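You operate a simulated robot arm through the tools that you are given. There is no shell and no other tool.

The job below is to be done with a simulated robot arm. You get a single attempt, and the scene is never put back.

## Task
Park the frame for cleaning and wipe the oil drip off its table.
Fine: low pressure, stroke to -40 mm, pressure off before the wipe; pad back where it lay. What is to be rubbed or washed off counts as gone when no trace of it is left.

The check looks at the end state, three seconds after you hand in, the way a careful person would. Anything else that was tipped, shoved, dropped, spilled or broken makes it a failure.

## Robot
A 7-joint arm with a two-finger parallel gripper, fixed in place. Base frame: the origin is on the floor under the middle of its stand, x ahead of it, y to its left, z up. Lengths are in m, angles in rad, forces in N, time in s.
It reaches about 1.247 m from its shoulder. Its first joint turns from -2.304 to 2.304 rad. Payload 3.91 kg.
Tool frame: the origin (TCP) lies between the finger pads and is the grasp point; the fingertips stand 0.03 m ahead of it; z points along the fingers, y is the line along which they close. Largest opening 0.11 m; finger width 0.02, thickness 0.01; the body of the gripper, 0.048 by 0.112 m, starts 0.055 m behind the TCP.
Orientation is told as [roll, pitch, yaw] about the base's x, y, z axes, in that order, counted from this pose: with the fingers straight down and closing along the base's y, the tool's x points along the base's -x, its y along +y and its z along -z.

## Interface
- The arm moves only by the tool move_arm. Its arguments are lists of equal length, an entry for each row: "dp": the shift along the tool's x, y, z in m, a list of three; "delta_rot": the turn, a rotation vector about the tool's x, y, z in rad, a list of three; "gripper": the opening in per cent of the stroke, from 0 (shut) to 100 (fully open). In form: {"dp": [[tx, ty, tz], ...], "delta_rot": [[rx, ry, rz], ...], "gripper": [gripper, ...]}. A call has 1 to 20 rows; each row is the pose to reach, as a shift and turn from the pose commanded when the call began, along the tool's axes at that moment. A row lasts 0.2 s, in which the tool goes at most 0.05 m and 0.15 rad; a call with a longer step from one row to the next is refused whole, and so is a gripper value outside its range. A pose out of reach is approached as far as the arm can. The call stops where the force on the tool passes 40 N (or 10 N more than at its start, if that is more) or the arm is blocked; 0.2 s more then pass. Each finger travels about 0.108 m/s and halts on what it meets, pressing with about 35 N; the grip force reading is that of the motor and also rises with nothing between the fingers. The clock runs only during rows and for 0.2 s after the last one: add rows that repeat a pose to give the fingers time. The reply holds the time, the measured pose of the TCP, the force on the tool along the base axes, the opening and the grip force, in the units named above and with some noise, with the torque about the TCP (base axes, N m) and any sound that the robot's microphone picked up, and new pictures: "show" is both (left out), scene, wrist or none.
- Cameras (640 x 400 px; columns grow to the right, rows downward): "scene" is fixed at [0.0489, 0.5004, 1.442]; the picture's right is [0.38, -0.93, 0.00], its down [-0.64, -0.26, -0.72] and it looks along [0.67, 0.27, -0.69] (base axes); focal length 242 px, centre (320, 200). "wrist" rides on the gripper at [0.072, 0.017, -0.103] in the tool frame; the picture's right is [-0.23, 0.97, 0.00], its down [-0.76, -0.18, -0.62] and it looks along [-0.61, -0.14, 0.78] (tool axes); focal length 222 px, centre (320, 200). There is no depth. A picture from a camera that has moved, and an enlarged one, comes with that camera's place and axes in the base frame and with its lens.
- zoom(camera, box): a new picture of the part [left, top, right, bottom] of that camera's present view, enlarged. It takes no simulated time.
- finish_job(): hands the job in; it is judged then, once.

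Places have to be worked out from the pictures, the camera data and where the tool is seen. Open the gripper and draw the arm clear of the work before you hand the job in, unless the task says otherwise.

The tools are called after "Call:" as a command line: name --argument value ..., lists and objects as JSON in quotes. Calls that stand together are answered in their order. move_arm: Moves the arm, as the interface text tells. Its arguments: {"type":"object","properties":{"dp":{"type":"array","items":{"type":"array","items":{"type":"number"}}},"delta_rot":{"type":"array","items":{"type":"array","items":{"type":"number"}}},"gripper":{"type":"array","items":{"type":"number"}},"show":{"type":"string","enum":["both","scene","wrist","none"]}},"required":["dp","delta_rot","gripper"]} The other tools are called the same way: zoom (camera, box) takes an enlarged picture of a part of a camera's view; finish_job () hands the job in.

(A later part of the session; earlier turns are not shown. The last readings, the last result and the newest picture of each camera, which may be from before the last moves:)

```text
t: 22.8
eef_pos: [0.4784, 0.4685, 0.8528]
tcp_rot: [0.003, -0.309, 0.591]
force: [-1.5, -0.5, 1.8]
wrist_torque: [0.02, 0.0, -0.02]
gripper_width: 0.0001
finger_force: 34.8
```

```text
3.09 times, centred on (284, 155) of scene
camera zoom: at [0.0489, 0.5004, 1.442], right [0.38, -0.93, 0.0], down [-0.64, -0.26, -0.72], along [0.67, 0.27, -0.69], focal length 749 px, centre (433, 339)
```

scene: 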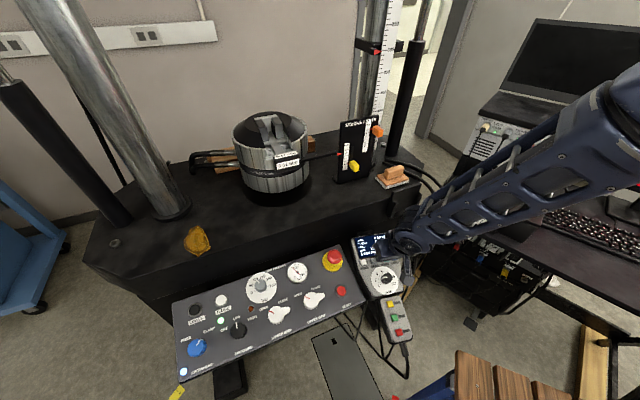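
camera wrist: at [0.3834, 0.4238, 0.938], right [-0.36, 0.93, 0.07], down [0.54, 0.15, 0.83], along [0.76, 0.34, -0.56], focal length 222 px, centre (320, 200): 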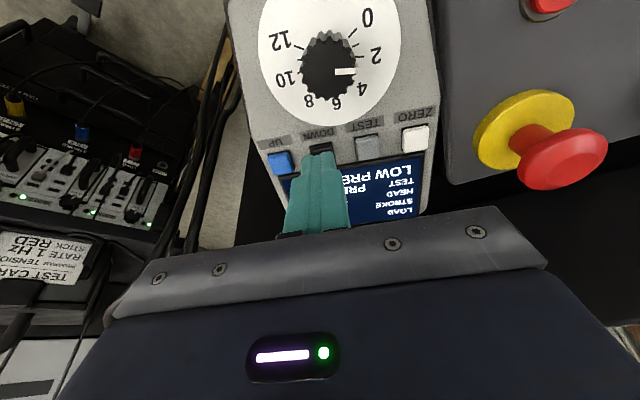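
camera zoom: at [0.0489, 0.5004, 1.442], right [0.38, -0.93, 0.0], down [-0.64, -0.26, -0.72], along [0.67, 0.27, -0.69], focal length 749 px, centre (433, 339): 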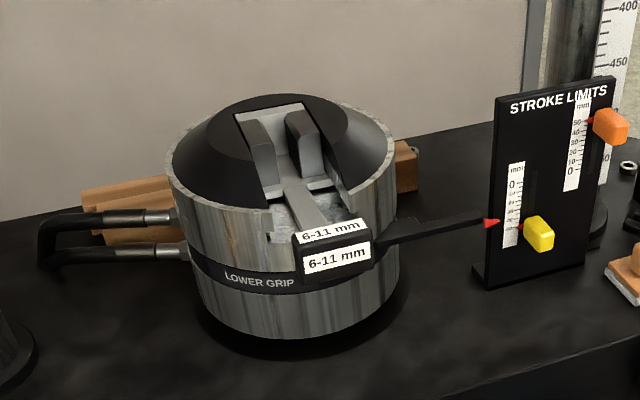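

Stroke is at about -27 now, so it sped up to roughly 8 mm/s. I hold for just two more rows and check again.

Call:
move_arm --dp '[[0, 0, 0], [0, 0, 0]]' --delta_rot '[[0, 0, 0], [0, 0, 0]]' --gripper '[0, 0]' --show "none"

Call:
zoom --camera "scene" --box '[365, 230, 395, 260]'

Call:
zoom --camera "scene" --box '[336, 145, 372, 180]'

```text
t: 23.4
eef_pos: [0.477, 0.4685, 0.8532]
tcp_rot: [0.001, -0.308, 0.59]
force: [-0.8, 0.0, 2.1]
wrist_torque: [0.01, 0.0, 0.02]
gripper_width: 0.0001
finger_force: 34.8
```

```text
13.33 times, centred on (380, 245) of scene
camera zoom: at [0.0489, 0.5004, 1.442], right [0.38, -0.93, 0.0], down [-0.64, -0.26, -0.72], along [0.67, 0.27, -0.69], focal length 3230 px, centre (-480, -400)
```

zoom: 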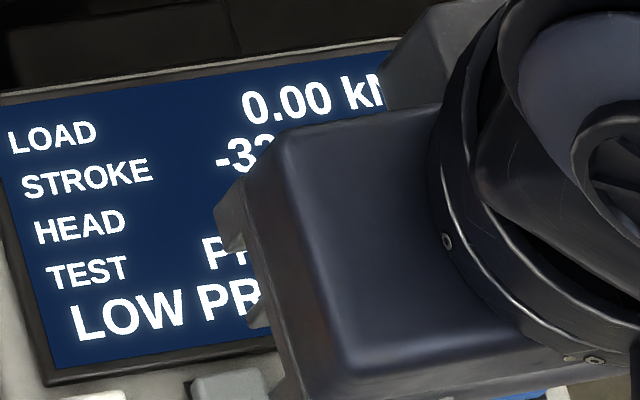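

```text
11.43 times, centred on (354, 162) of scene
camera zoom: at [0.0489, 0.5004, 1.442], right [0.38, -0.93, 0.0], down [-0.64, -0.26, -0.72], along [0.67, 0.27, -0.69], focal length 2768 px, centre (-69, 629)
```

zoom: 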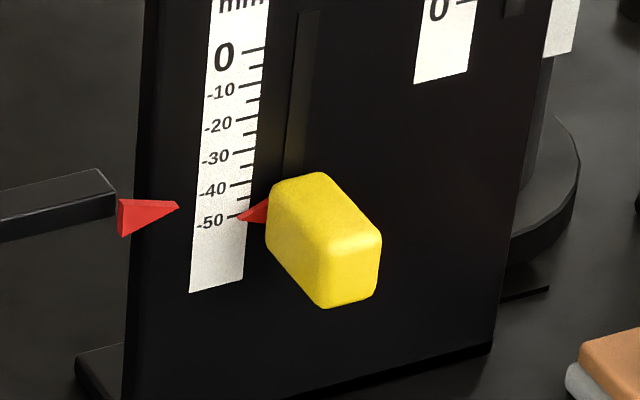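

It reads -32 to -33, now moving about 9 mm/s. I hold for one more row, release, and withdraw far enough to read the whole screen.

Call:
move_arm --dp '[[0, 0, 0], [0, 0, -0.035], [0, 0, -0.08], [0, 0, -0.118]]' --delta_rot '[[0, 0, 0], [0, 0, 0], [0, 0, 0], [0, 0, 0]]' --gripper '[0, 0, 0, 0]' --show "wrist"

Call:
zoom --camera "scene" --box '[355, 225, 405, 265]'

```text
t: 24.4
eef_pos: [0.4489, 0.4477, 0.9629]
tcp_rot: [0.001, -0.31, 0.591]
force: [0.4, 0.1, -0.2]
wrist_torque: [-0.02, 0.01, -0.03]
gripper_width: 0.0
finger_force: 35.0
camera wrist: at [0.3562, 0.4054, 1.0405], right [-0.36, 0.93, 0.07], down [0.55, 0.15, 0.82], along [0.76, 0.34, -0.56], focal length 222 px, centre (320, 200)
```

wrist: 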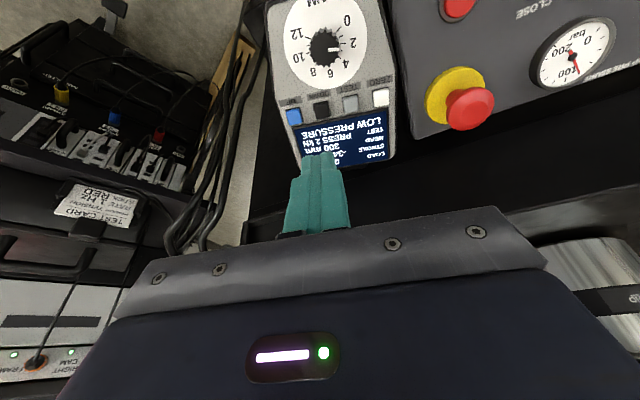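

```text
10.00 times, centred on (380, 245) of scene
camera zoom: at [0.0489, 0.5004, 1.442], right [0.38, -0.93, 0.0], down [-0.64, -0.26, -0.72], along [0.67, 0.27, -0.69], focal length 2422 px, centre (-280, -250)
```

zoom: 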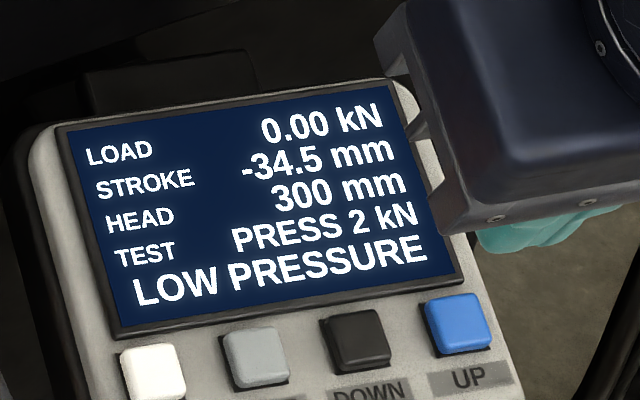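

Stroke reads -34.5 mm. A fresh press starts slowly (about 2 mm/s for the first second), so I'll creep the rest in with a short press and withdraw to read.

Call:
move_arm --dp '[[0, 0, 0.045], [0, 0, 0.085], [0, 0, 0.107], [0, 0, 0.113], [0, 0, 0.118], [0, 0, 0.118], [0, 0, 0.118], [0, 0, 0.118], [0, 0, 0.118], [0, 0, 0.085], [0, 0, 0.04], [0, 0, 0]]' --delta_rot '[[0, 0, 0], [0, 0, 0], [0, 0, 0], [0, 0, 0], [0, 0, 0], [0, 0, 0], [0, 0, 0], [0, 0, 0], [0, 0, 0], [0, 0, 0], [0, 0, 0], [0, 0, 0]]' --gripper '[0, 0, 0, 0, 0, 0, 0, 0, 0, 0, 0, 0]' --show "none"

Call:
zoom --camera "scene" --box '[355, 225, 405, 265]'

```text
t: 27.0
eef_pos: [0.4479, 0.4491, 0.9664]
tcp_rot: [0.002, -0.309, 0.591]
force: [0.1, 0.7, -0.3]
wrist_torque: [0.01, 0.02, -0.02]
gripper_width: 0.0
finger_force: 35.2
heard: click
```

```text
10.00 times, centred on (380, 245) of scene
camera zoom: at [0.0489, 0.5004, 1.442], right [0.38, -0.93, 0.0], down [-0.64, -0.26, -0.72], along [0.67, 0.27, -0.69], focal length 2422 px, centre (-280, -250)
```

zoom: 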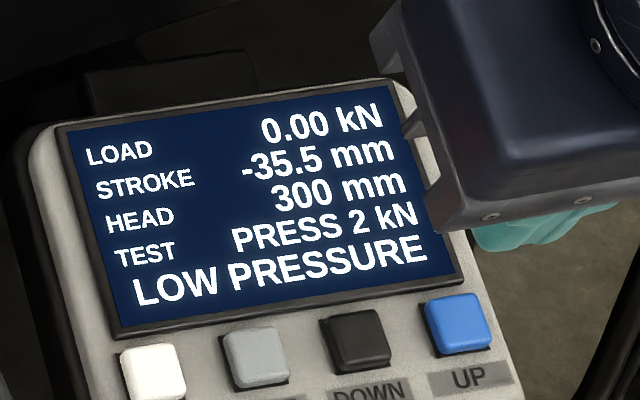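

That press gave exactly -1.0 mm (now -35.5). I repeat with one more row held to calibrate where the fast rate sets in.

Call:
move_arm --dp '[[0, 0, 0.045], [0, 0, 0.085], [0, 0, 0.107], [0, 0, 0.113], [0, 0, 0.118], [0, 0, 0.118], [0, 0, 0.118], [0, 0, 0.118], [0, 0, 0.118], [0, 0, 0.118], [0, 0, 0.085], [0, 0, 0.04], [0, 0, 0]]' --delta_rot '[[0, 0, 0], [0, 0, 0], [0, 0, 0], [0, 0, 0], [0, 0, 0], [0, 0, 0], [0, 0, 0], [0, 0, 0], [0, 0, 0], [0, 0, 0], [0, 0, 0], [0, 0, 0], [0, 0, 0]]' --gripper '[0, 0, 0, 0, 0, 0, 0, 0, 0, 0, 0, 0, 0]' --show "none"

Call:
zoom --camera "scene" --box '[355, 225, 405, 265]'

```text
t: 29.8
eef_pos: [0.4487, 0.4493, 0.9653]
tcp_rot: [0.002, -0.309, 0.589]
force: [0.4, 0.7, -0.6]
wrist_torque: [-0.03, 0.03, 0.02]
gripper_width: 0.0
finger_force: 35.0
heard: click
```

```text
10.00 times, centred on (380, 245) of scene
camera zoom: at [0.0489, 0.5004, 1.442], right [0.38, -0.93, 0.0], down [-0.64, -0.26, -0.72], along [0.67, 0.27, -0.69], focal length 2422 px, centre (-280, -250)
```

zoom: 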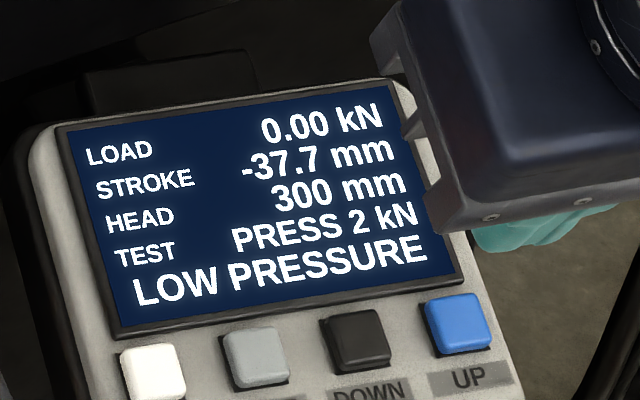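

Five held rows gave -2.2 mm (now -37.7). The same press again should land at about -39.9.

Call:
move_arm --dp '[[0, 0, 0.045], [0, 0, 0.085], [0, 0, 0.107], [0, 0, 0.113], [0, 0, 0.118], [0, 0, 0.118], [0, 0, 0.118], [0, 0, 0.118], [0, 0, 0.118], [0, 0, 0.118], [0, 0, 0.085], [0, 0, 0.04], [0, 0, 0]]' --delta_rot '[[0, 0, 0], [0, 0, 0], [0, 0, 0], [0, 0, 0], [0, 0, 0], [0, 0, 0], [0, 0, 0], [0, 0, 0], [0, 0, 0], [0, 0, 0], [0, 0, 0], [0, 0, 0], [0, 0, 0]]' --gripper '[0, 0, 0, 0, 0, 0, 0, 0, 0, 0, 0, 0, 0]' --show "none"

Call:
zoom --camera "scene" --box '[355, 225, 405, 265]'

```text
t: 32.6
eef_pos: [0.4484, 0.4484, 0.9656]
tcp_rot: [0.002, -0.307, 0.592]
force: [0.4, 0.5, 0.4]
wrist_torque: [-0.04, 0.01, 0.01]
gripper_width: 0.0001
finger_force: 35.1
heard: click
```

```text
10.00 times, centred on (380, 245) of scene
camera zoom: at [0.0489, 0.5004, 1.442], right [0.38, -0.93, 0.0], down [-0.64, -0.26, -0.72], along [0.67, 0.27, -0.69], focal length 2422 px, centre (-280, -250)
```

zoom: 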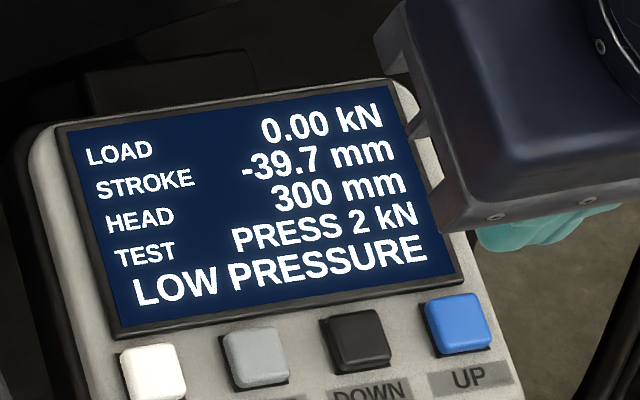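

It reads -39.7. One short press (about 0.3 s at the slow rate) should close the remaining 0.3 mm.

Call:
move_arm --dp '[[0, 0, 0.045], [0, 0, 0.085], [0, 0, 0.107], [0, 0, 0.113], [0, 0, 0.118], [0, 0, 0.118], [0, 0, 0.085], [0, 0, 0.04], [0, 0, 0]]' --delta_rot '[[0, 0, 0], [0, 0, 0], [0, 0, 0], [0, 0, 0], [0, 0, 0], [0, 0, 0], [0, 0, 0], [0, 0, 0], [0, 0, 0]]' --gripper '[0, 0, 0, 0, 0, 0, 0, 0, 0]' --show "none"

Call:
zoom --camera "scene" --box '[355, 225, 405, 265]'

Call:
zoom --camera "scene" --box '[180, 100, 387, 210]'

```text
t: 34.6
eef_pos: [0.4487, 0.4486, 0.9638]
tcp_rot: [0.001, -0.308, 0.591]
force: [-0.6, 0.4, -0.4]
wrist_torque: [-0.02, -0.02, -0.01]
gripper_width: 0.0002
finger_force: 35.0
heard: click
```

```text
10.00 times, centred on (380, 245) of scene
camera zoom: at [0.0489, 0.5004, 1.442], right [0.38, -0.93, 0.0], down [-0.64, -0.26, -0.72], along [0.67, 0.27, -0.69], focal length 2422 px, centre (-280, -250)
```

zoom: 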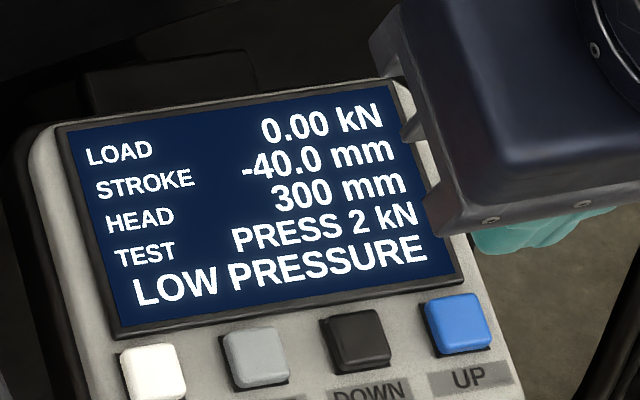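

```text
3.09 times, centred on (284, 155) of scene
camera zoom: at [0.0489, 0.5004, 1.442], right [0.38, -0.93, 0.0], down [-0.64, -0.26, -0.72], along [0.67, 0.27, -0.69], focal length 749 px, centre (433, 339)
```

zoom: 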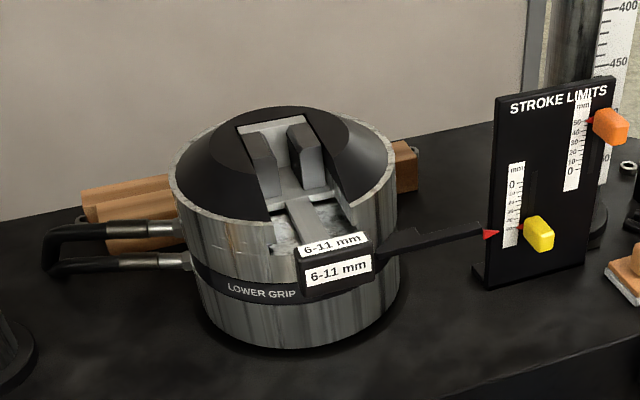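

The stroke reads -40.0 mm, and nothing was touched around the grip. Now back to the PRESSURE knob to turn it from LOW to OFF.

Call:
move_arm --dp '[[0.0114, 0.0457, -0.0003], [0.0228, 0.0914, -0.0007], [0.0343, 0.1371, -0.001], [0.0457, 0.1828, -0.0013], [0.0571, 0.2285, -0.0017], [0.0685, 0.2742, -0.002], [0.08, 0.3199, -0.0023], [0.0914, 0.3656, -0.0027], [0.1028, 0.4113, -0.003], [0.1028, 0.4113, -0.003]]' --delta_rot '[[-0.0061, 0.0023, -0.0207], [-0.0123, 0.0047, -0.0413], [-0.0184, 0.007, -0.062], [-0.0246, 0.0093, -0.0827], [-0.0307, 0.0117, -0.1033], [-0.0369, 0.014, -0.124], [-0.043, 0.0163, -0.1447], [-0.0492, 0.0187, -0.1653], [-0.0553, 0.021, -0.186], [-0.0553, 0.021, -0.186]]' --gripper '[0, 20, 40, 60, 60, 60, 60, 60, 60, 60]' --show "wrist"

Call:
zoom --camera "wrist" --box '[220, 60, 420, 200]'

```text
t: 36.8
eef_pos: [0.1354, 0.7356, 0.9369]
tcp_rot: [0.001, -0.287, 0.784]
force: [-0.6, 0.0, -0.3]
wrist_torque: [-0.01, 0.01, -0.02]
gripper_width: 0.0658
finger_force: 0.1
camera wrist: at [0.0544, 0.6774, 1.014], right [-0.53, 0.84, 0.06], down [0.52, 0.27, 0.81], along [0.67, 0.47, -0.58], focal length 222 px, centre (320, 200)
```

wrist: 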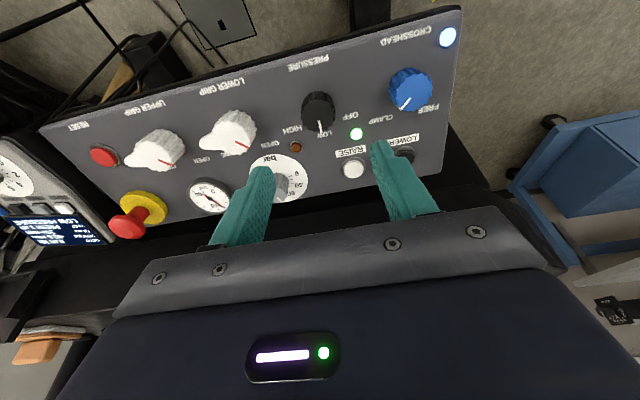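

```text
2.86 times, centred on (320, 130) of wrist
camera zoom: at [0.0544, 0.6774, 1.014], right [-0.53, 0.84, 0.06], down [0.52, 0.27, 0.81], along [0.67, 0.47, -0.58], focal length 635 px, centre (320, 400)
```

zoom: 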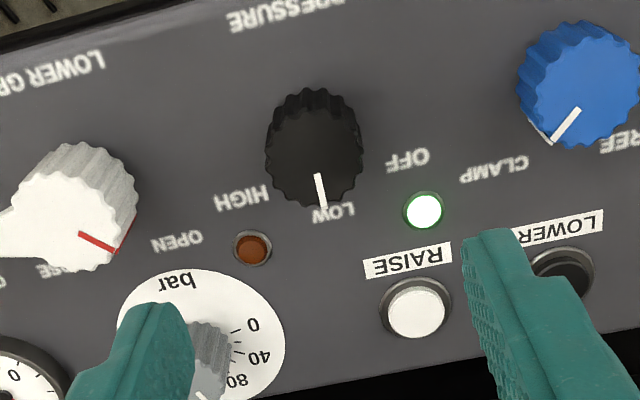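

The knob is centred about 2 mm toward tool -y. I move in by 12 cm with that correction and close on it.

Call:
move_arm --dp '[[0, -0.002, 0.045], [0, -0.002, 0.085], [0, -0.002, 0.105], [0, -0.002, 0.115], [0, -0.002, 0.12], [0, -0.002, 0.12], [0, -0.002, 0.12], [0, -0.002, 0.12]]' --delta_rot '[[0, 0, 0], [0, 0, 0], [0, 0, 0], [0, 0, 0], [0, 0, 0], [0, 0, 0], [0, 0, 0], [0, 0, 0]]' --gripper '[60, 60, 60, 60, 60, 30, 30, 30]' --show "wrist"

```text
t: 38.6
eef_pos: [0.1611, 0.7583, 0.8223]
tcp_rot: [0.001, -0.29, 0.785]
force: [-5.8, 12.2, -2.8]
wrist_torque: [0.16, -0.4, -0.04]
gripper_width: 0.0358
finger_force: 44.9
camera wrist: at [0.0798, 0.6996, 0.8998], right [-0.54, 0.84, 0.07], down [0.52, 0.26, 0.81], along [0.67, 0.47, -0.58], focal length 222 px, centre (320, 200)
```

wrist: 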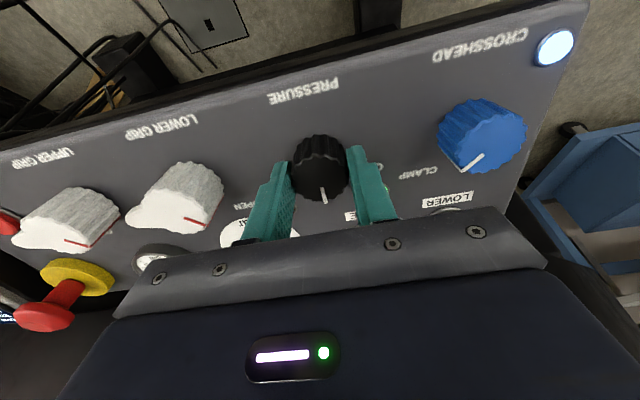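

Gripped, with a slight +y side load, so I ease 1 mm that way and turn the knob another 0.79 rad counter-clockwise, to OFF.

Call:
move_arm --dp '[[0, 0.001, 0], [0, 0.001, 0], [0, 0.001, 0], [0, 0.001, 0], [0, 0.001, 0], [0, 0.001, 0], [0, 0.001, 0], [0, 0.001, 0], [0, 0.001, 0]]' --delta_rot '[[0, 0, -0.1], [0, 0, -0.2], [0, 0, -0.3], [0, 0, -0.4], [0, 0, -0.5], [0, 0, -0.6], [0, 0, -0.7], [0, 0, -0.79], [0, 0, -0.79]]' --gripper '[30, 30, 30, 30, 30, 30, 30, 30, 30]'

```text
t: 40.6
eef_pos: [0.1618, 0.758, 0.8227]
tcp_rot: [-0.207, -0.202, 1.599]
force: [-11.1, 7.1, 1.4]
wrist_torque: [0.83, 1.14, 0.48]
gripper_width: 0.0359
finger_force: 45.0
camera wrist: at [0.1259, 0.6663, 0.9026], right [-0.96, 0.24, -0.15], down [0.03, 0.62, 0.79], along [0.28, 0.75, -0.6], focal length 222 px, centre (320, 200)
```

scene: 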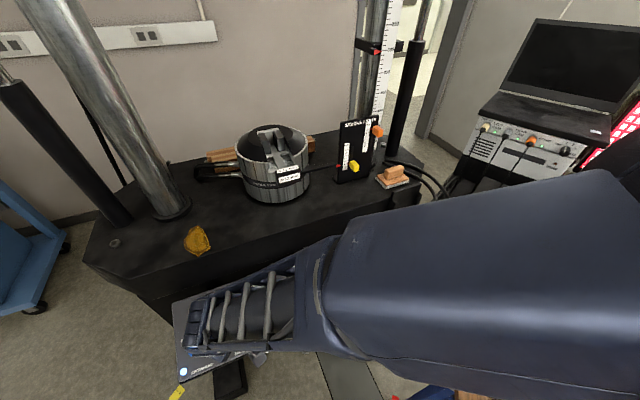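
wrist: 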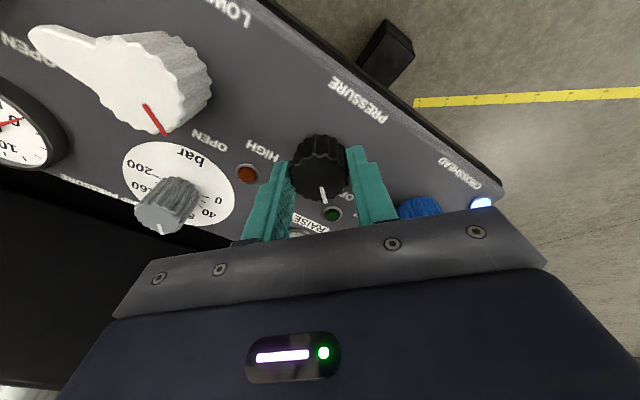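

Both lamps are now dark and the grip gauge needle has dropped, so the pressure is OFF. I release the knob and back away.

Call:
move_arm --dp '[[0, 0, 0], [0, 0, 0], [0, 0, -0.03], [0, 0, -0.07], [0, 0, -0.1], [0, 0, -0.11], [0, 0, -0.12], [0, 0, -0.13], [0, 0, -0.14], [0, 0, -0.15], [0, 0, -0.16], [0, 0, -0.17], [0, 0, -0.18], [0, 0, -0.18]]' --delta_rot '[[0, 0, 0], [0, 0, 0], [0, 0, 0], [0, 0, 0], [0, 0, 0], [0, 0, 0.1], [0, 0, 0.2], [0, 0, 0.3], [0, 0, 0.4], [0, 0, 0.5], [0, 0, 0.6], [0, 0, 0.7], [0, 0, 0.79], [0, 0, 0.79]]' --gripper '[58, 58, 58, 58, 58, 58, 58, 58, 58, 58, 58, 58, 58, 58]'

Call:
zoom --camera "wrist" --box '[80, 0, 480, 230]'

Call:
zoom --camera "wrist" --box '[0, 150, 150, 380]'

```text
t: 43.6
eef_pos: [0.1265, 0.7202, 0.9957]
tcp_rot: [0.0, -0.288, 0.782]
force: [0.0, -0.1, 0.4]
wrist_torque: [-0.01, 0.05, 0.02]
gripper_width: 0.0639
finger_force: 0.0
camera wrist: at [0.0436, 0.6631, 1.0726], right [-0.53, 0.84, 0.07], down [0.52, 0.26, 0.81], along [0.67, 0.47, -0.58], focal length 222 px, centre (320, 200)
```

scene: 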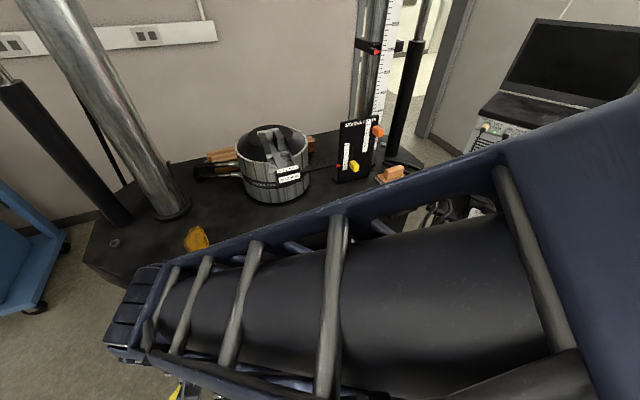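
wrist: 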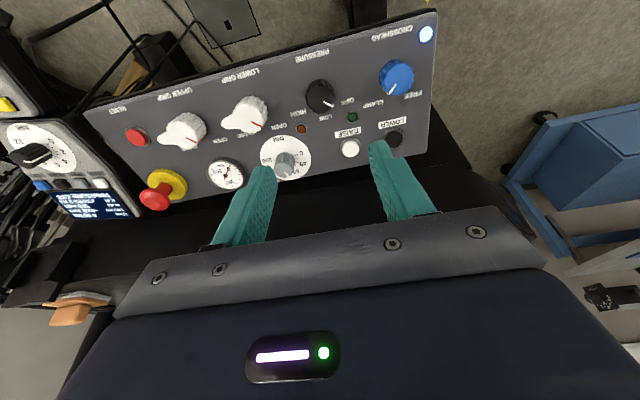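

```text
1.60 times, centred on (280, 115) of wrist
camera zoom: at [0.0436, 0.6631, 1.0726], right [-0.53, 0.84, 0.07], down [0.52, 0.26, 0.81], along [0.67, 0.47, -0.58], focal length 355 px, centre (384, 336)
```

zoom: 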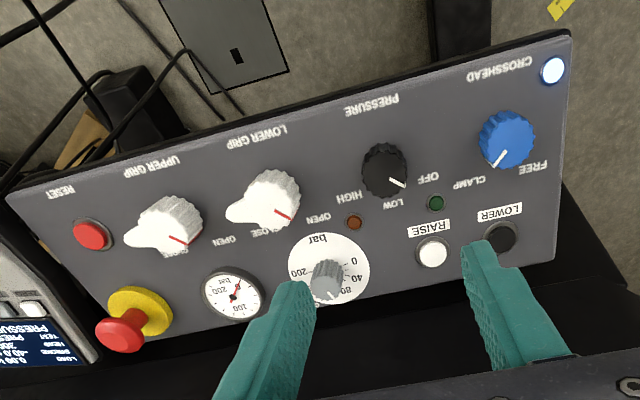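

```text
1.74 times, centred on (75, 265) of wrist
camera zoom: at [0.0436, 0.6631, 1.0726], right [-0.53, 0.84, 0.07], down [0.52, 0.26, 0.81], along [0.67, 0.47, -0.58], focal length 386 px, centre (746, 87)
```

zoom: 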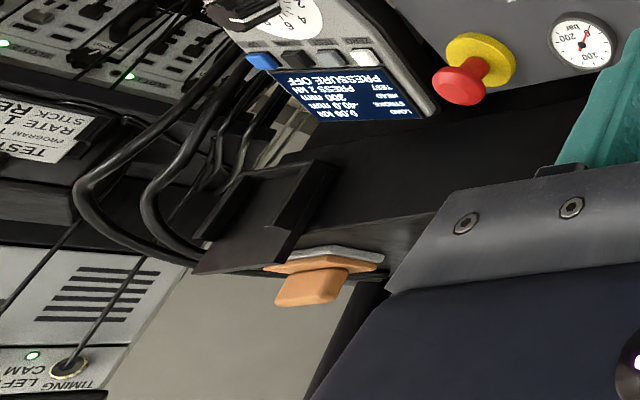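

Display confirms PRESSURE OFF at -40.0 mm. Next is the pad: two-view triangulation puts it near (0.704, 0.514) with the table top at about z = 0.94, so I move the hand upright above it for a close look.

Call:
move_arm --dp '[[-0.0208, -0.0426, -0.0078], [-0.0416, -0.0852, -0.0156], [-0.0624, -0.1277, -0.0235], [-0.0833, -0.1703, -0.0313], [-0.1041, -0.2129, -0.0391], [-0.1249, -0.2555, -0.0469], [-0.1457, -0.298, -0.0548], [-0.1665, -0.3406, -0.0626], [-0.1873, -0.3832, -0.0704], [-0.2082, -0.4258, -0.0782], [-0.229, -0.4683, -0.0861], [-0.2498, -0.5109, -0.0939], [-0.2706, -0.5535, -0.1017], [-0.2706, -0.5535, -0.1017]]' --delta_rot '[[0, 0.022, 0], [0, 0.044, 0], [0, 0.066, 0], [0, 0.089, 0], [0, 0.111, 0], [0, 0.133, 0], [0, 0.155, 0], [0, 0.177, 0], [0, 0.199, 0], [0, 0.222, 0], [0, 0.244, 0], [0, 0.266, 0], [0, 0.288, 0], [0, 0.288, 0]]' --gripper '[58, 70, 80, 90, 100, 100, 100, 100, 100, 100, 100, 100, 100, 100]'

Call:
zoom --camera "wrist" --box '[240, 50, 440, 190]'

```text
t: 46.6
eef_pos: [0.6799, 0.4921, 1.169]
tcp_rot: [0.0, 0.0, 0.785]
force: [0.3, 0.5, -0.4]
wrist_torque: [0.03, -0.02, 0.0]
gripper_width: 0.11
finger_force: 0.2
camera wrist: at [0.6177, 0.4535, 1.2713], right [-0.53, 0.85, 0.0], down [0.66, 0.41, 0.62], along [0.53, 0.33, -0.78], focal length 222 px, centre (320, 200)
```

scene: 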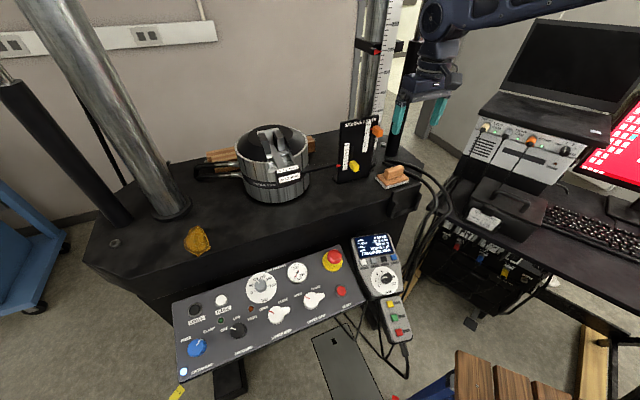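
wrist: 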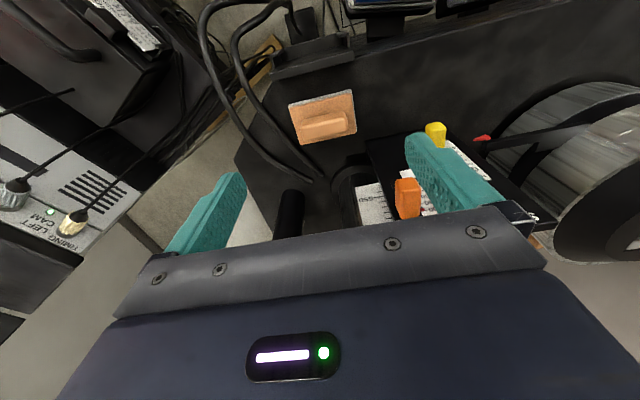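

```text
2.86 times, centred on (340, 120) of wrist
camera zoom: at [0.6177, 0.4535, 1.2713], right [-0.53, 0.85, 0.0], down [0.66, 0.41, 0.62], along [0.53, 0.33, -0.78], focal length 635 px, centre (263, 429)
```

zoom: 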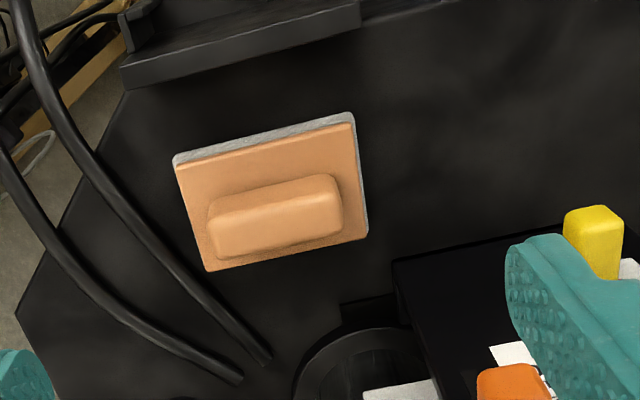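

The pad is well in view. I'll enlarge it strongly in both cameras to fix the handle's centre, height and direction.

Call:
zoom --camera "wrist" --box '[280, 80, 370, 150]'

Call:
zoom --camera "scene" --box '[372, 158, 416, 192]'

```text
5.71 times, centred on (325, 115) of wrist
camera zoom: at [0.6177, 0.4535, 1.2713], right [-0.53, 0.85, 0.0], down [0.66, 0.41, 0.62], along [0.53, 0.33, -0.78], focal length 1269 px, centre (291, 686)
```

zoom: 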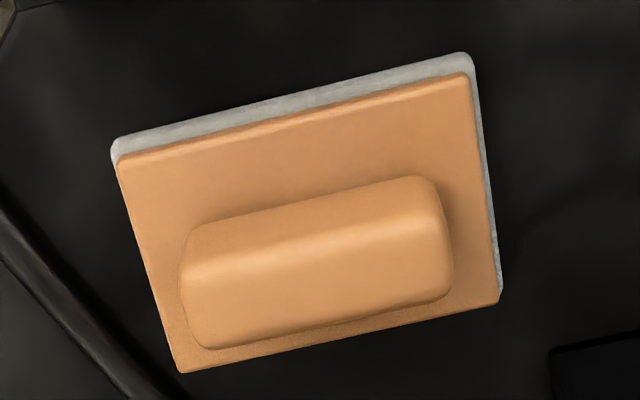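

```text
11.76 times, centred on (394, 175) of scene
camera zoom: at [0.0489, 0.5004, 1.442], right [0.38, -0.93, 0.0], down [-0.64, -0.26, -0.72], along [0.67, 0.27, -0.69], focal length 2850 px, centre (-551, 494)
```

zoom: 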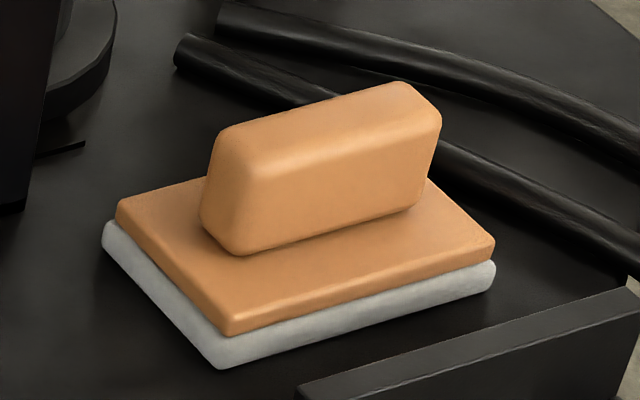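

The pad's plate is centred at (0.705, 0.515), top at z≈0.957, its handle runs along the table's length with its top at z≈0.988. I'll lean the hand back 15° (clear of the orange slider) and come over the handle to grip it at its two ends.

Call:
move_arm --dp '[[-0.0011, -0.0005, 0.02], [-0.0023, -0.001, 0.04], [-0.0034, -0.0014, 0.06], [-0.0045, -0.0019, 0.0808], [-0.0045, -0.0019, 0.0808]]' --delta_rot '[[0, -0.065, 0], [0, -0.13, 0], [0, -0.195, 0], [0, -0.26, 0], [0, -0.26, 0]]' --gripper '[90, 80, 78, 78, 78]'

Call:
zoom --camera "wrist" --box '[230, 70, 430, 210]'

```text
t: 47.8
eef_pos: [0.6841, 0.4957, 1.0893]
tcp_rot: [0.0, -0.262, 0.786]
force: [-0.4, 0.2, 0.6]
wrist_torque: [-0.01, -0.01, 0.0]
gripper_width: 0.0856
finger_force: 0.1
camera wrist: at [0.6047, 0.4387, 1.1692], right [-0.53, 0.84, 0.06], down [0.53, 0.28, 0.8], along [0.66, 0.46, -0.6], focal length 222 px, centre (320, 200)
```

scene: 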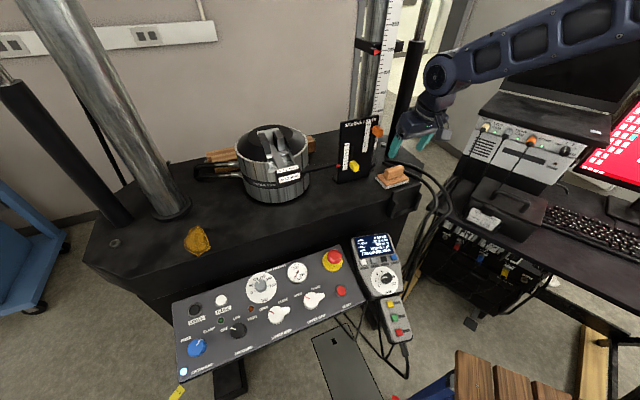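
wrist: 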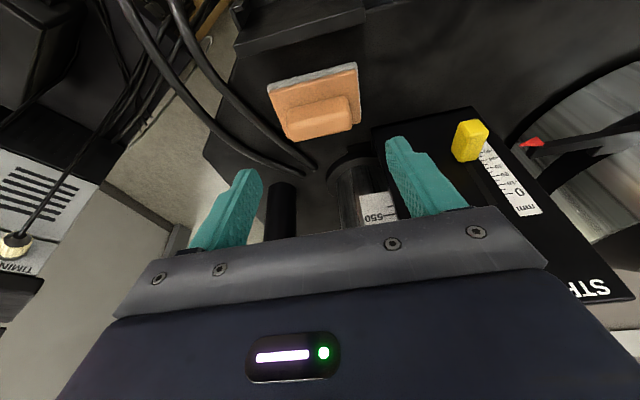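

```text
2.86 times, centred on (330, 140) of wrist
camera zoom: at [0.6047, 0.4387, 1.1692], right [-0.53, 0.84, 0.06], down [0.53, 0.28, 0.8], along [0.66, 0.46, -0.6], focal length 635 px, centre (291, 371)
```

zoom: 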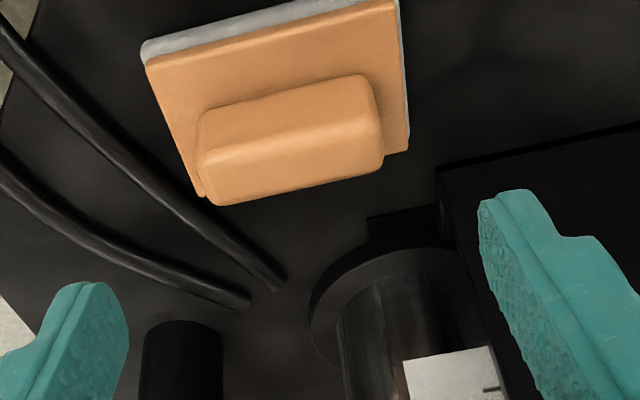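

The handle is centred between the open fingers. I lower along the tool axis until the tips are about 3 mm above the pad's plate.

Call:
move_arm --dp '[[0.001, 0.0005, 0.04], [0.001, 0.0005, 0.07], [0.001, 0.0005, 0.085], [0.001, 0.0005, 0.095], [0.001, 0.0005, 0.1], [0.001, 0.0005, 0.1]]' --delta_rot '[[0, 0, 0], [0, 0, 0], [0, 0, 0], [0, 0, 0], [0, 0, 0], [0, 0, 0]]' --gripper '[78, 78, 78, 78, 78, 78]'

Call:
zoom --camera "wrist" --box '[200, 90, 440, 250]'

Call:
zoom --camera "scene" --box '[360, 120, 460, 200]'

```text
t: 49.2
eef_pos: [0.7015, 0.5134, 0.9919]
tcp_rot: [0.001, -0.261, 0.785]
force: [1.6, -0.2, 0.9]
wrist_torque: [-0.03, -0.01, -0.01]
gripper_width: 0.0857
finger_force: 0.0
camera wrist: at [0.6221, 0.4565, 1.0718], right [-0.53, 0.84, 0.06], down [0.53, 0.28, 0.8], along [0.66, 0.46, -0.6], focal length 222 px, centre (320, 200)
```

scene: 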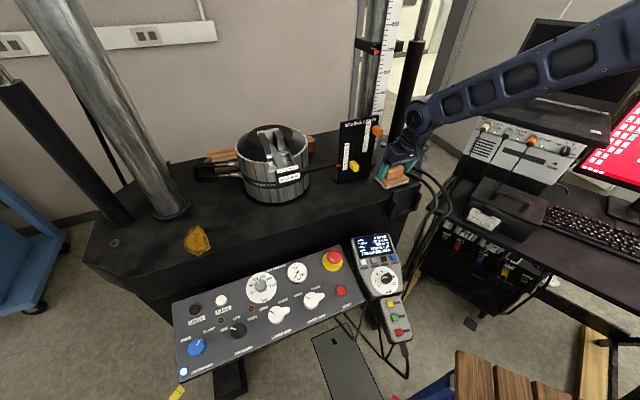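
wrist: 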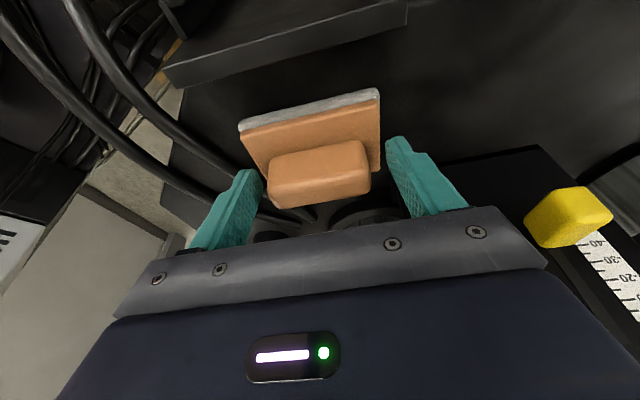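

```text
2.50 times, centred on (320, 170) of wrist
camera zoom: at [0.6221, 0.4565, 1.0718], right [-0.53, 0.84, 0.06], down [0.53, 0.28, 0.8], along [0.66, 0.46, -0.6], focal length 555 px, centre (320, 275)
```

zoom: 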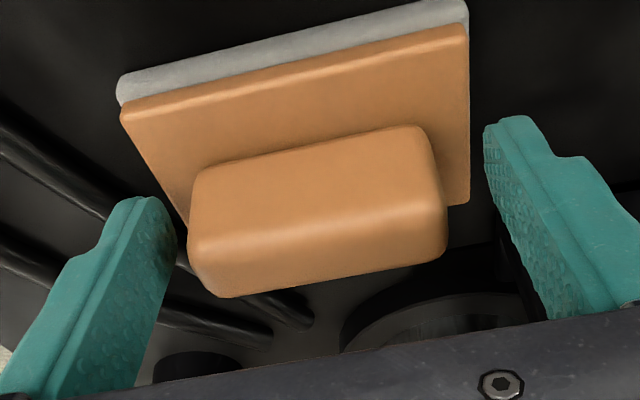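

```text
5.00 times, centred on (410, 160) of scene
camera zoom: at [0.0489, 0.5004, 1.442], right [0.38, -0.93, 0.0], down [-0.64, -0.26, -0.72], along [0.67, 0.27, -0.69], focal length 1211 px, centre (-130, 400)
```

zoom: 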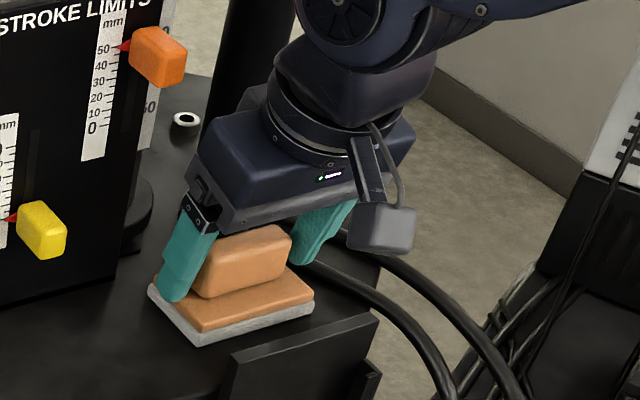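

Both fingers stand beside the handle's ends, clear of the orange slider. I close on the handle.

Call:
move_arm --dp '[[0, 0, 0], [0, 0, 0], [0, 0, 0], [0, 0, 0]]' --delta_rot '[[0, 0, 0], [0, 0, 0], [0, 0, 0], [0, 0, 0]]' --gripper '[60, 40, 30, 30]'

Call:
zoom --camera "wrist" --box '[200, 90, 440, 250]'

Call:
zoom --camera "scene" --box '[360, 120, 460, 200]'

```text
t: 50.2
eef_pos: [0.7017, 0.5139, 0.9918]
tcp_rot: [0.0, -0.262, 0.786]
force: [0.4, -0.5, 1.5]
wrist_torque: [0.0, 0.02, -0.01]
gripper_width: 0.0622
finger_force: 35.0
camera wrist: at [0.622, 0.4565, 1.0719], right [-0.53, 0.84, 0.06], down [0.53, 0.28, 0.8], along [0.66, 0.46, -0.6], focal length 222 px, centre (320, 200)
```

scene: 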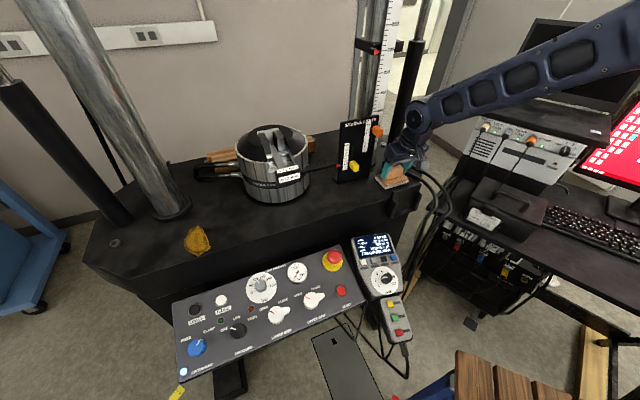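
wrist: 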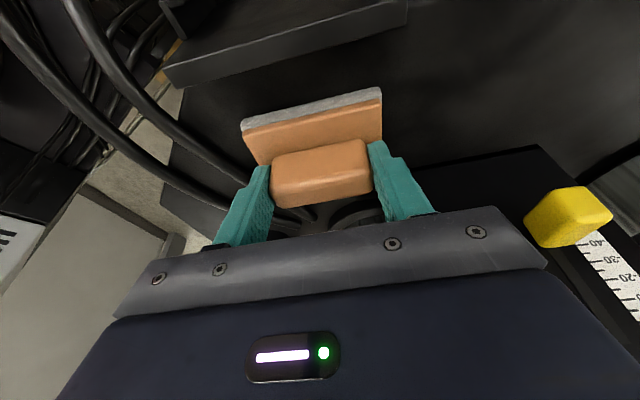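

```text
2.50 times, centred on (320, 170) of wrist
camera zoom: at [0.622, 0.4565, 1.0719], right [-0.53, 0.84, 0.06], down [0.53, 0.28, 0.8], along [0.66, 0.46, -0.6], focal length 555 px, centre (320, 275)
```

zoom: 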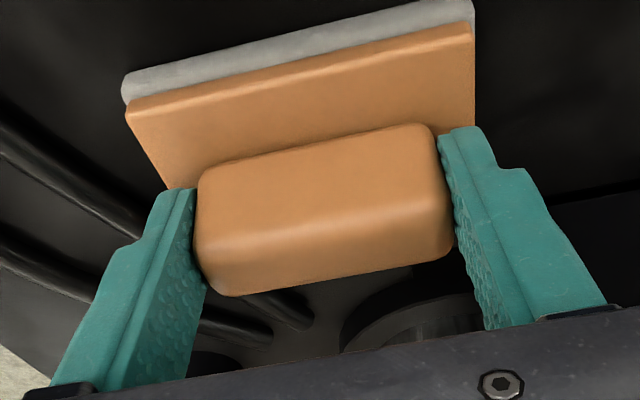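

```text
5.00 times, centred on (410, 160) of scene
camera zoom: at [0.0489, 0.5004, 1.442], right [0.38, -0.93, 0.0], down [-0.64, -0.26, -0.72], along [0.67, 0.27, -0.69], focal length 1211 px, centre (-130, 400)
```

zoom: 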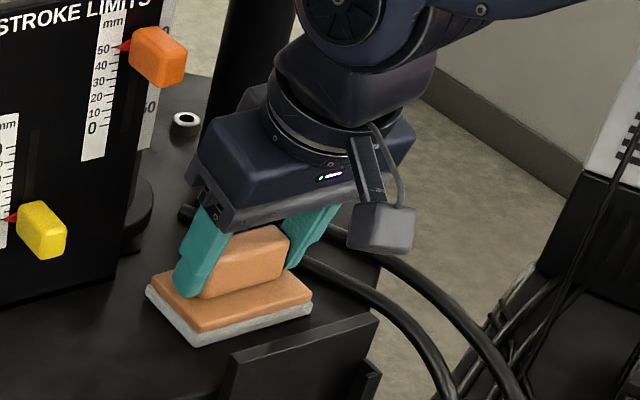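

The handle is held firmly (62 mm wide); the pad slid about 1–2 mm toward +y while gripping, which I'll correct when putting it back. I lift it straight up and then draw back toward the robot.

Call:
move_arm --dp '[[-0.0026, 0, -0.0097], [-0.0078, 0, -0.029], [-0.0168, 0, -0.0628], [-0.0259, 0, -0.0966], [0.003, 0.0003, -0.1044], [0.032, 0.0006, -0.1121], [0.032, 0.0006, -0.1121]]' --delta_rot '[[0, 0, 0], [0, 0, 0], [0, 0, 0], [0, 0, 0], [0, 0, 0], [0, 0, 0], [0, 0, 0]]' --gripper '[30, 30, 30, 30, 30, 30, 30]'

```text
t: 51.8
eef_pos: [0.6577, 0.4711, 1.0917]
tcp_rot: [-0.001, -0.261, 0.786]
force: [-1.1, 1.0, 0.2]
wrist_torque: [0.0, 0.0, 0.02]
gripper_width: 0.0622
finger_force: 35.2
camera wrist: at [0.5782, 0.4151, 1.1711], right [-0.53, 0.84, 0.06], down [0.53, 0.28, 0.8], along [0.66, 0.46, -0.6], focal length 222 px, centre (320, 200)
```

scene: 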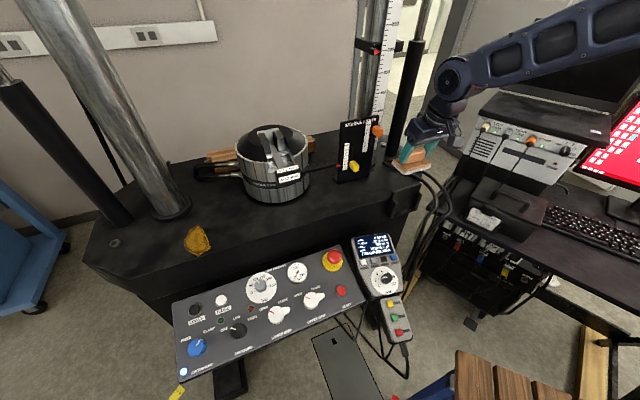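
wrist: 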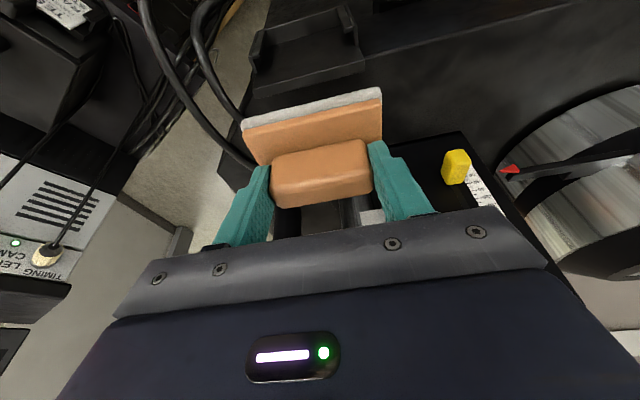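

The pad came up cleanly and level with the hand. I carry it along the front of the table at this height toward the oil spot.

Call:
move_arm --dp '[[0, 0.03, 0], [0, 0.075, 0], [0, 0.12, 0], [0, 0.165, 0], [0, 0.21, 0], [0, 0.255, 0], [0, 0.3, 0], [0, 0.345, 0], [0, 0.39, 0], [0, 0.435, 0], [0, 0.48, 0], [0, 0.525, 0], [0, 0.565, 0], [0, 0.596, 0], [0, 0.596, 0]]' --delta_rot '[[0, 0, 0], [0, 0, 0], [0, 0, 0], [0, 0, 0], [0, 0, 0], [0, 0, 0], [0, 0, 0], [0, 0, 0], [0, 0, 0], [0, 0, 0], [0, 0, 0], [0, 0, 0], [0, 0, 0], [0, 0, 0], [0, 0, 0]]' --gripper '[30, 30, 30, 30, 30, 30, 30, 30, 30, 30, 30, 30, 30, 30, 30]'

Call:
zoom --camera "wrist" --box '[200, 0, 500, 210]'

Call:
zoom --camera "scene" --box '[80, 140, 300, 290]'

```text
t: 55.0
eef_pos: [0.2371, 0.8936, 1.0923]
tcp_rot: [-0.001, -0.261, 0.786]
force: [0.0, -0.4, -0.2]
wrist_torque: [0.04, 0.01, 0.0]
gripper_width: 0.0621
finger_force: 34.8
camera wrist: at [0.157, 0.836, 1.1724], right [-0.53, 0.84, 0.06], down [0.53, 0.28, 0.8], along [0.66, 0.46, -0.6], focal length 222 px, centre (320, 200)
```

scene: 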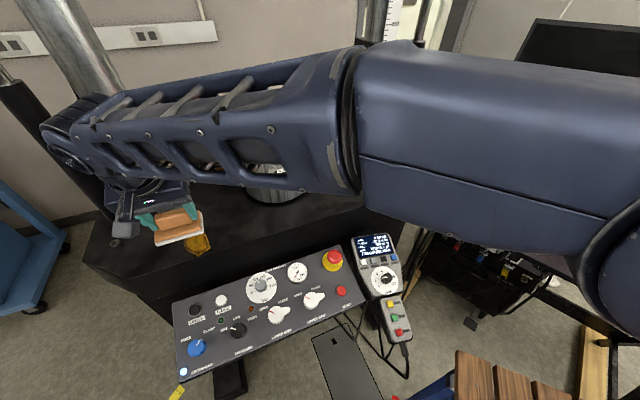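
wrist: 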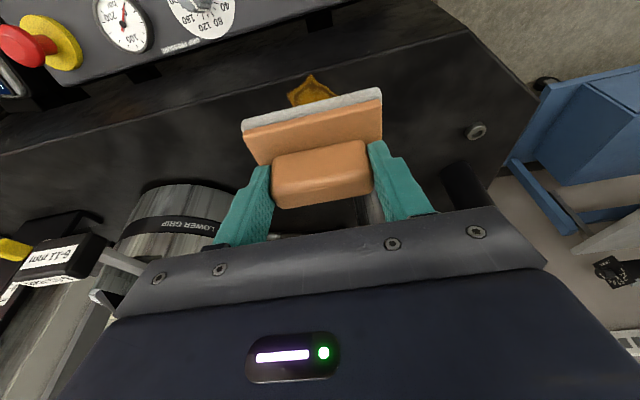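

```text
1.90 times, centred on (350, 105) of wrist
camera zoom: at [0.157, 0.836, 1.1724], right [-0.53, 0.84, 0.06], down [0.53, 0.28, 0.8], along [0.66, 0.46, -0.6], focal length 423 px, centre (263, 381)
```

zoom: 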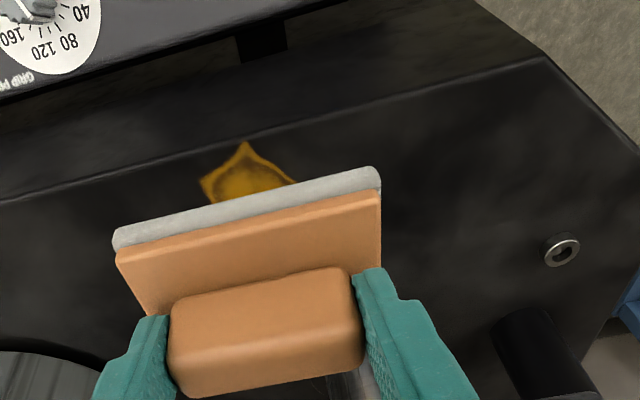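

```text
2.67 times, centred on (190, 215) of scene
camera zoom: at [0.0489, 0.5004, 1.442], right [0.38, -0.93, 0.0], down [-0.64, -0.26, -0.72], along [0.67, 0.27, -0.69], focal length 646 px, centre (667, 160)
```

zoom: 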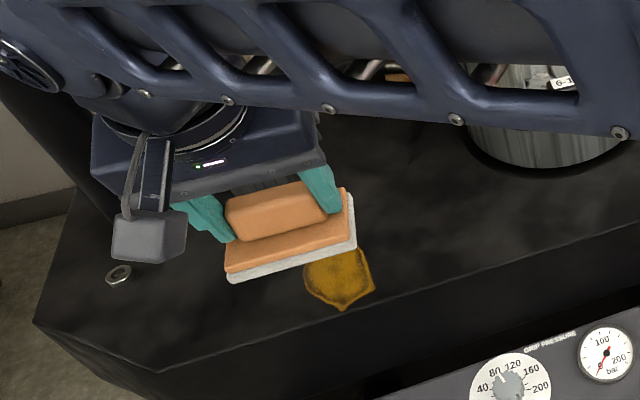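

The oil spot triangulates to roughly 6 cm wide by 10 cm deep, reaching the front edge, and centred on my current line. I bring the pad over its middle, about 2 cm above the table.

Call:
move_arm --dp '[[-0.0077, -0.0002, 0.0191], [-0.0154, -0.0003, 0.0382], [-0.0231, -0.0005, 0.0573], [-0.0308, -0.0006, 0.0764], [-0.0385, -0.0008, 0.0955], [-0.0385, -0.0008, 0.0955]]' --delta_rot '[[0, 0, 0], [0, 0, 0], [0, 0, 0], [0, 0, 0], [0, 0, 0], [0, 0, 0]]' --gripper '[30, 30, 30, 30, 30, 30]'

Call:
zoom --camera "scene" --box '[80, 140, 300, 290]'

Call:
zoom --camera "wrist" --box '[200, 0, 500, 210]'

```text
t: 56.4
eef_pos: [0.2812, 0.9361, 1.0095]
tcp_rot: [0.0, -0.259, 0.787]
force: [1.5, 0.6, -1.0]
wrist_torque: [0.01, -0.01, 0.0]
gripper_width: 0.062
finger_force: 34.3
camera wrist: at [0.2019, 0.8791, 1.0897], right [-0.53, 0.84, 0.06], down [0.53, 0.28, 0.8], along [0.66, 0.46, -0.6], focal length 222 px, centre (320, 200)
```

scene: 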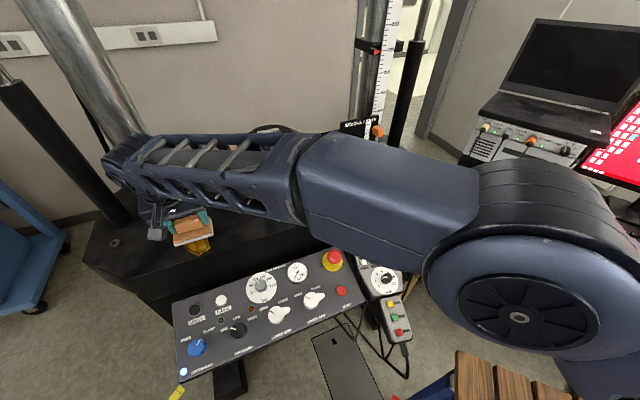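
wrist: 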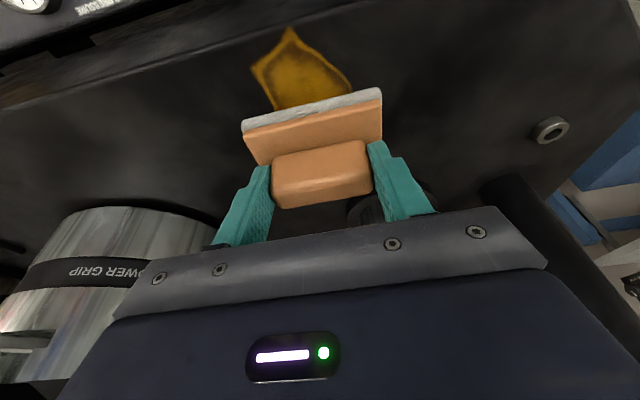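

```text
2.67 times, centred on (190, 215) of scene
camera zoom: at [0.0489, 0.5004, 1.442], right [0.38, -0.93, 0.0], down [-0.64, -0.26, -0.72], along [0.67, 0.27, -0.69], focal length 646 px, centre (667, 160)
```

zoom: 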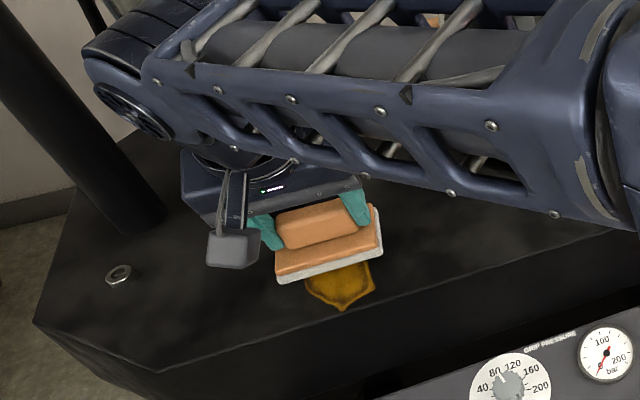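

```text
1.90 times, centred on (350, 105) of wrist
camera zoom: at [0.2019, 0.8791, 1.0897], right [-0.53, 0.84, 0.06], down [0.53, 0.28, 0.8], along [0.66, 0.46, -0.6], focal length 423 px, centre (263, 381)
```

zoom: 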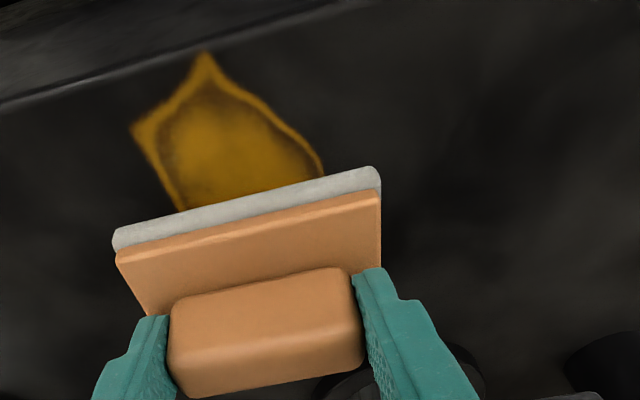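

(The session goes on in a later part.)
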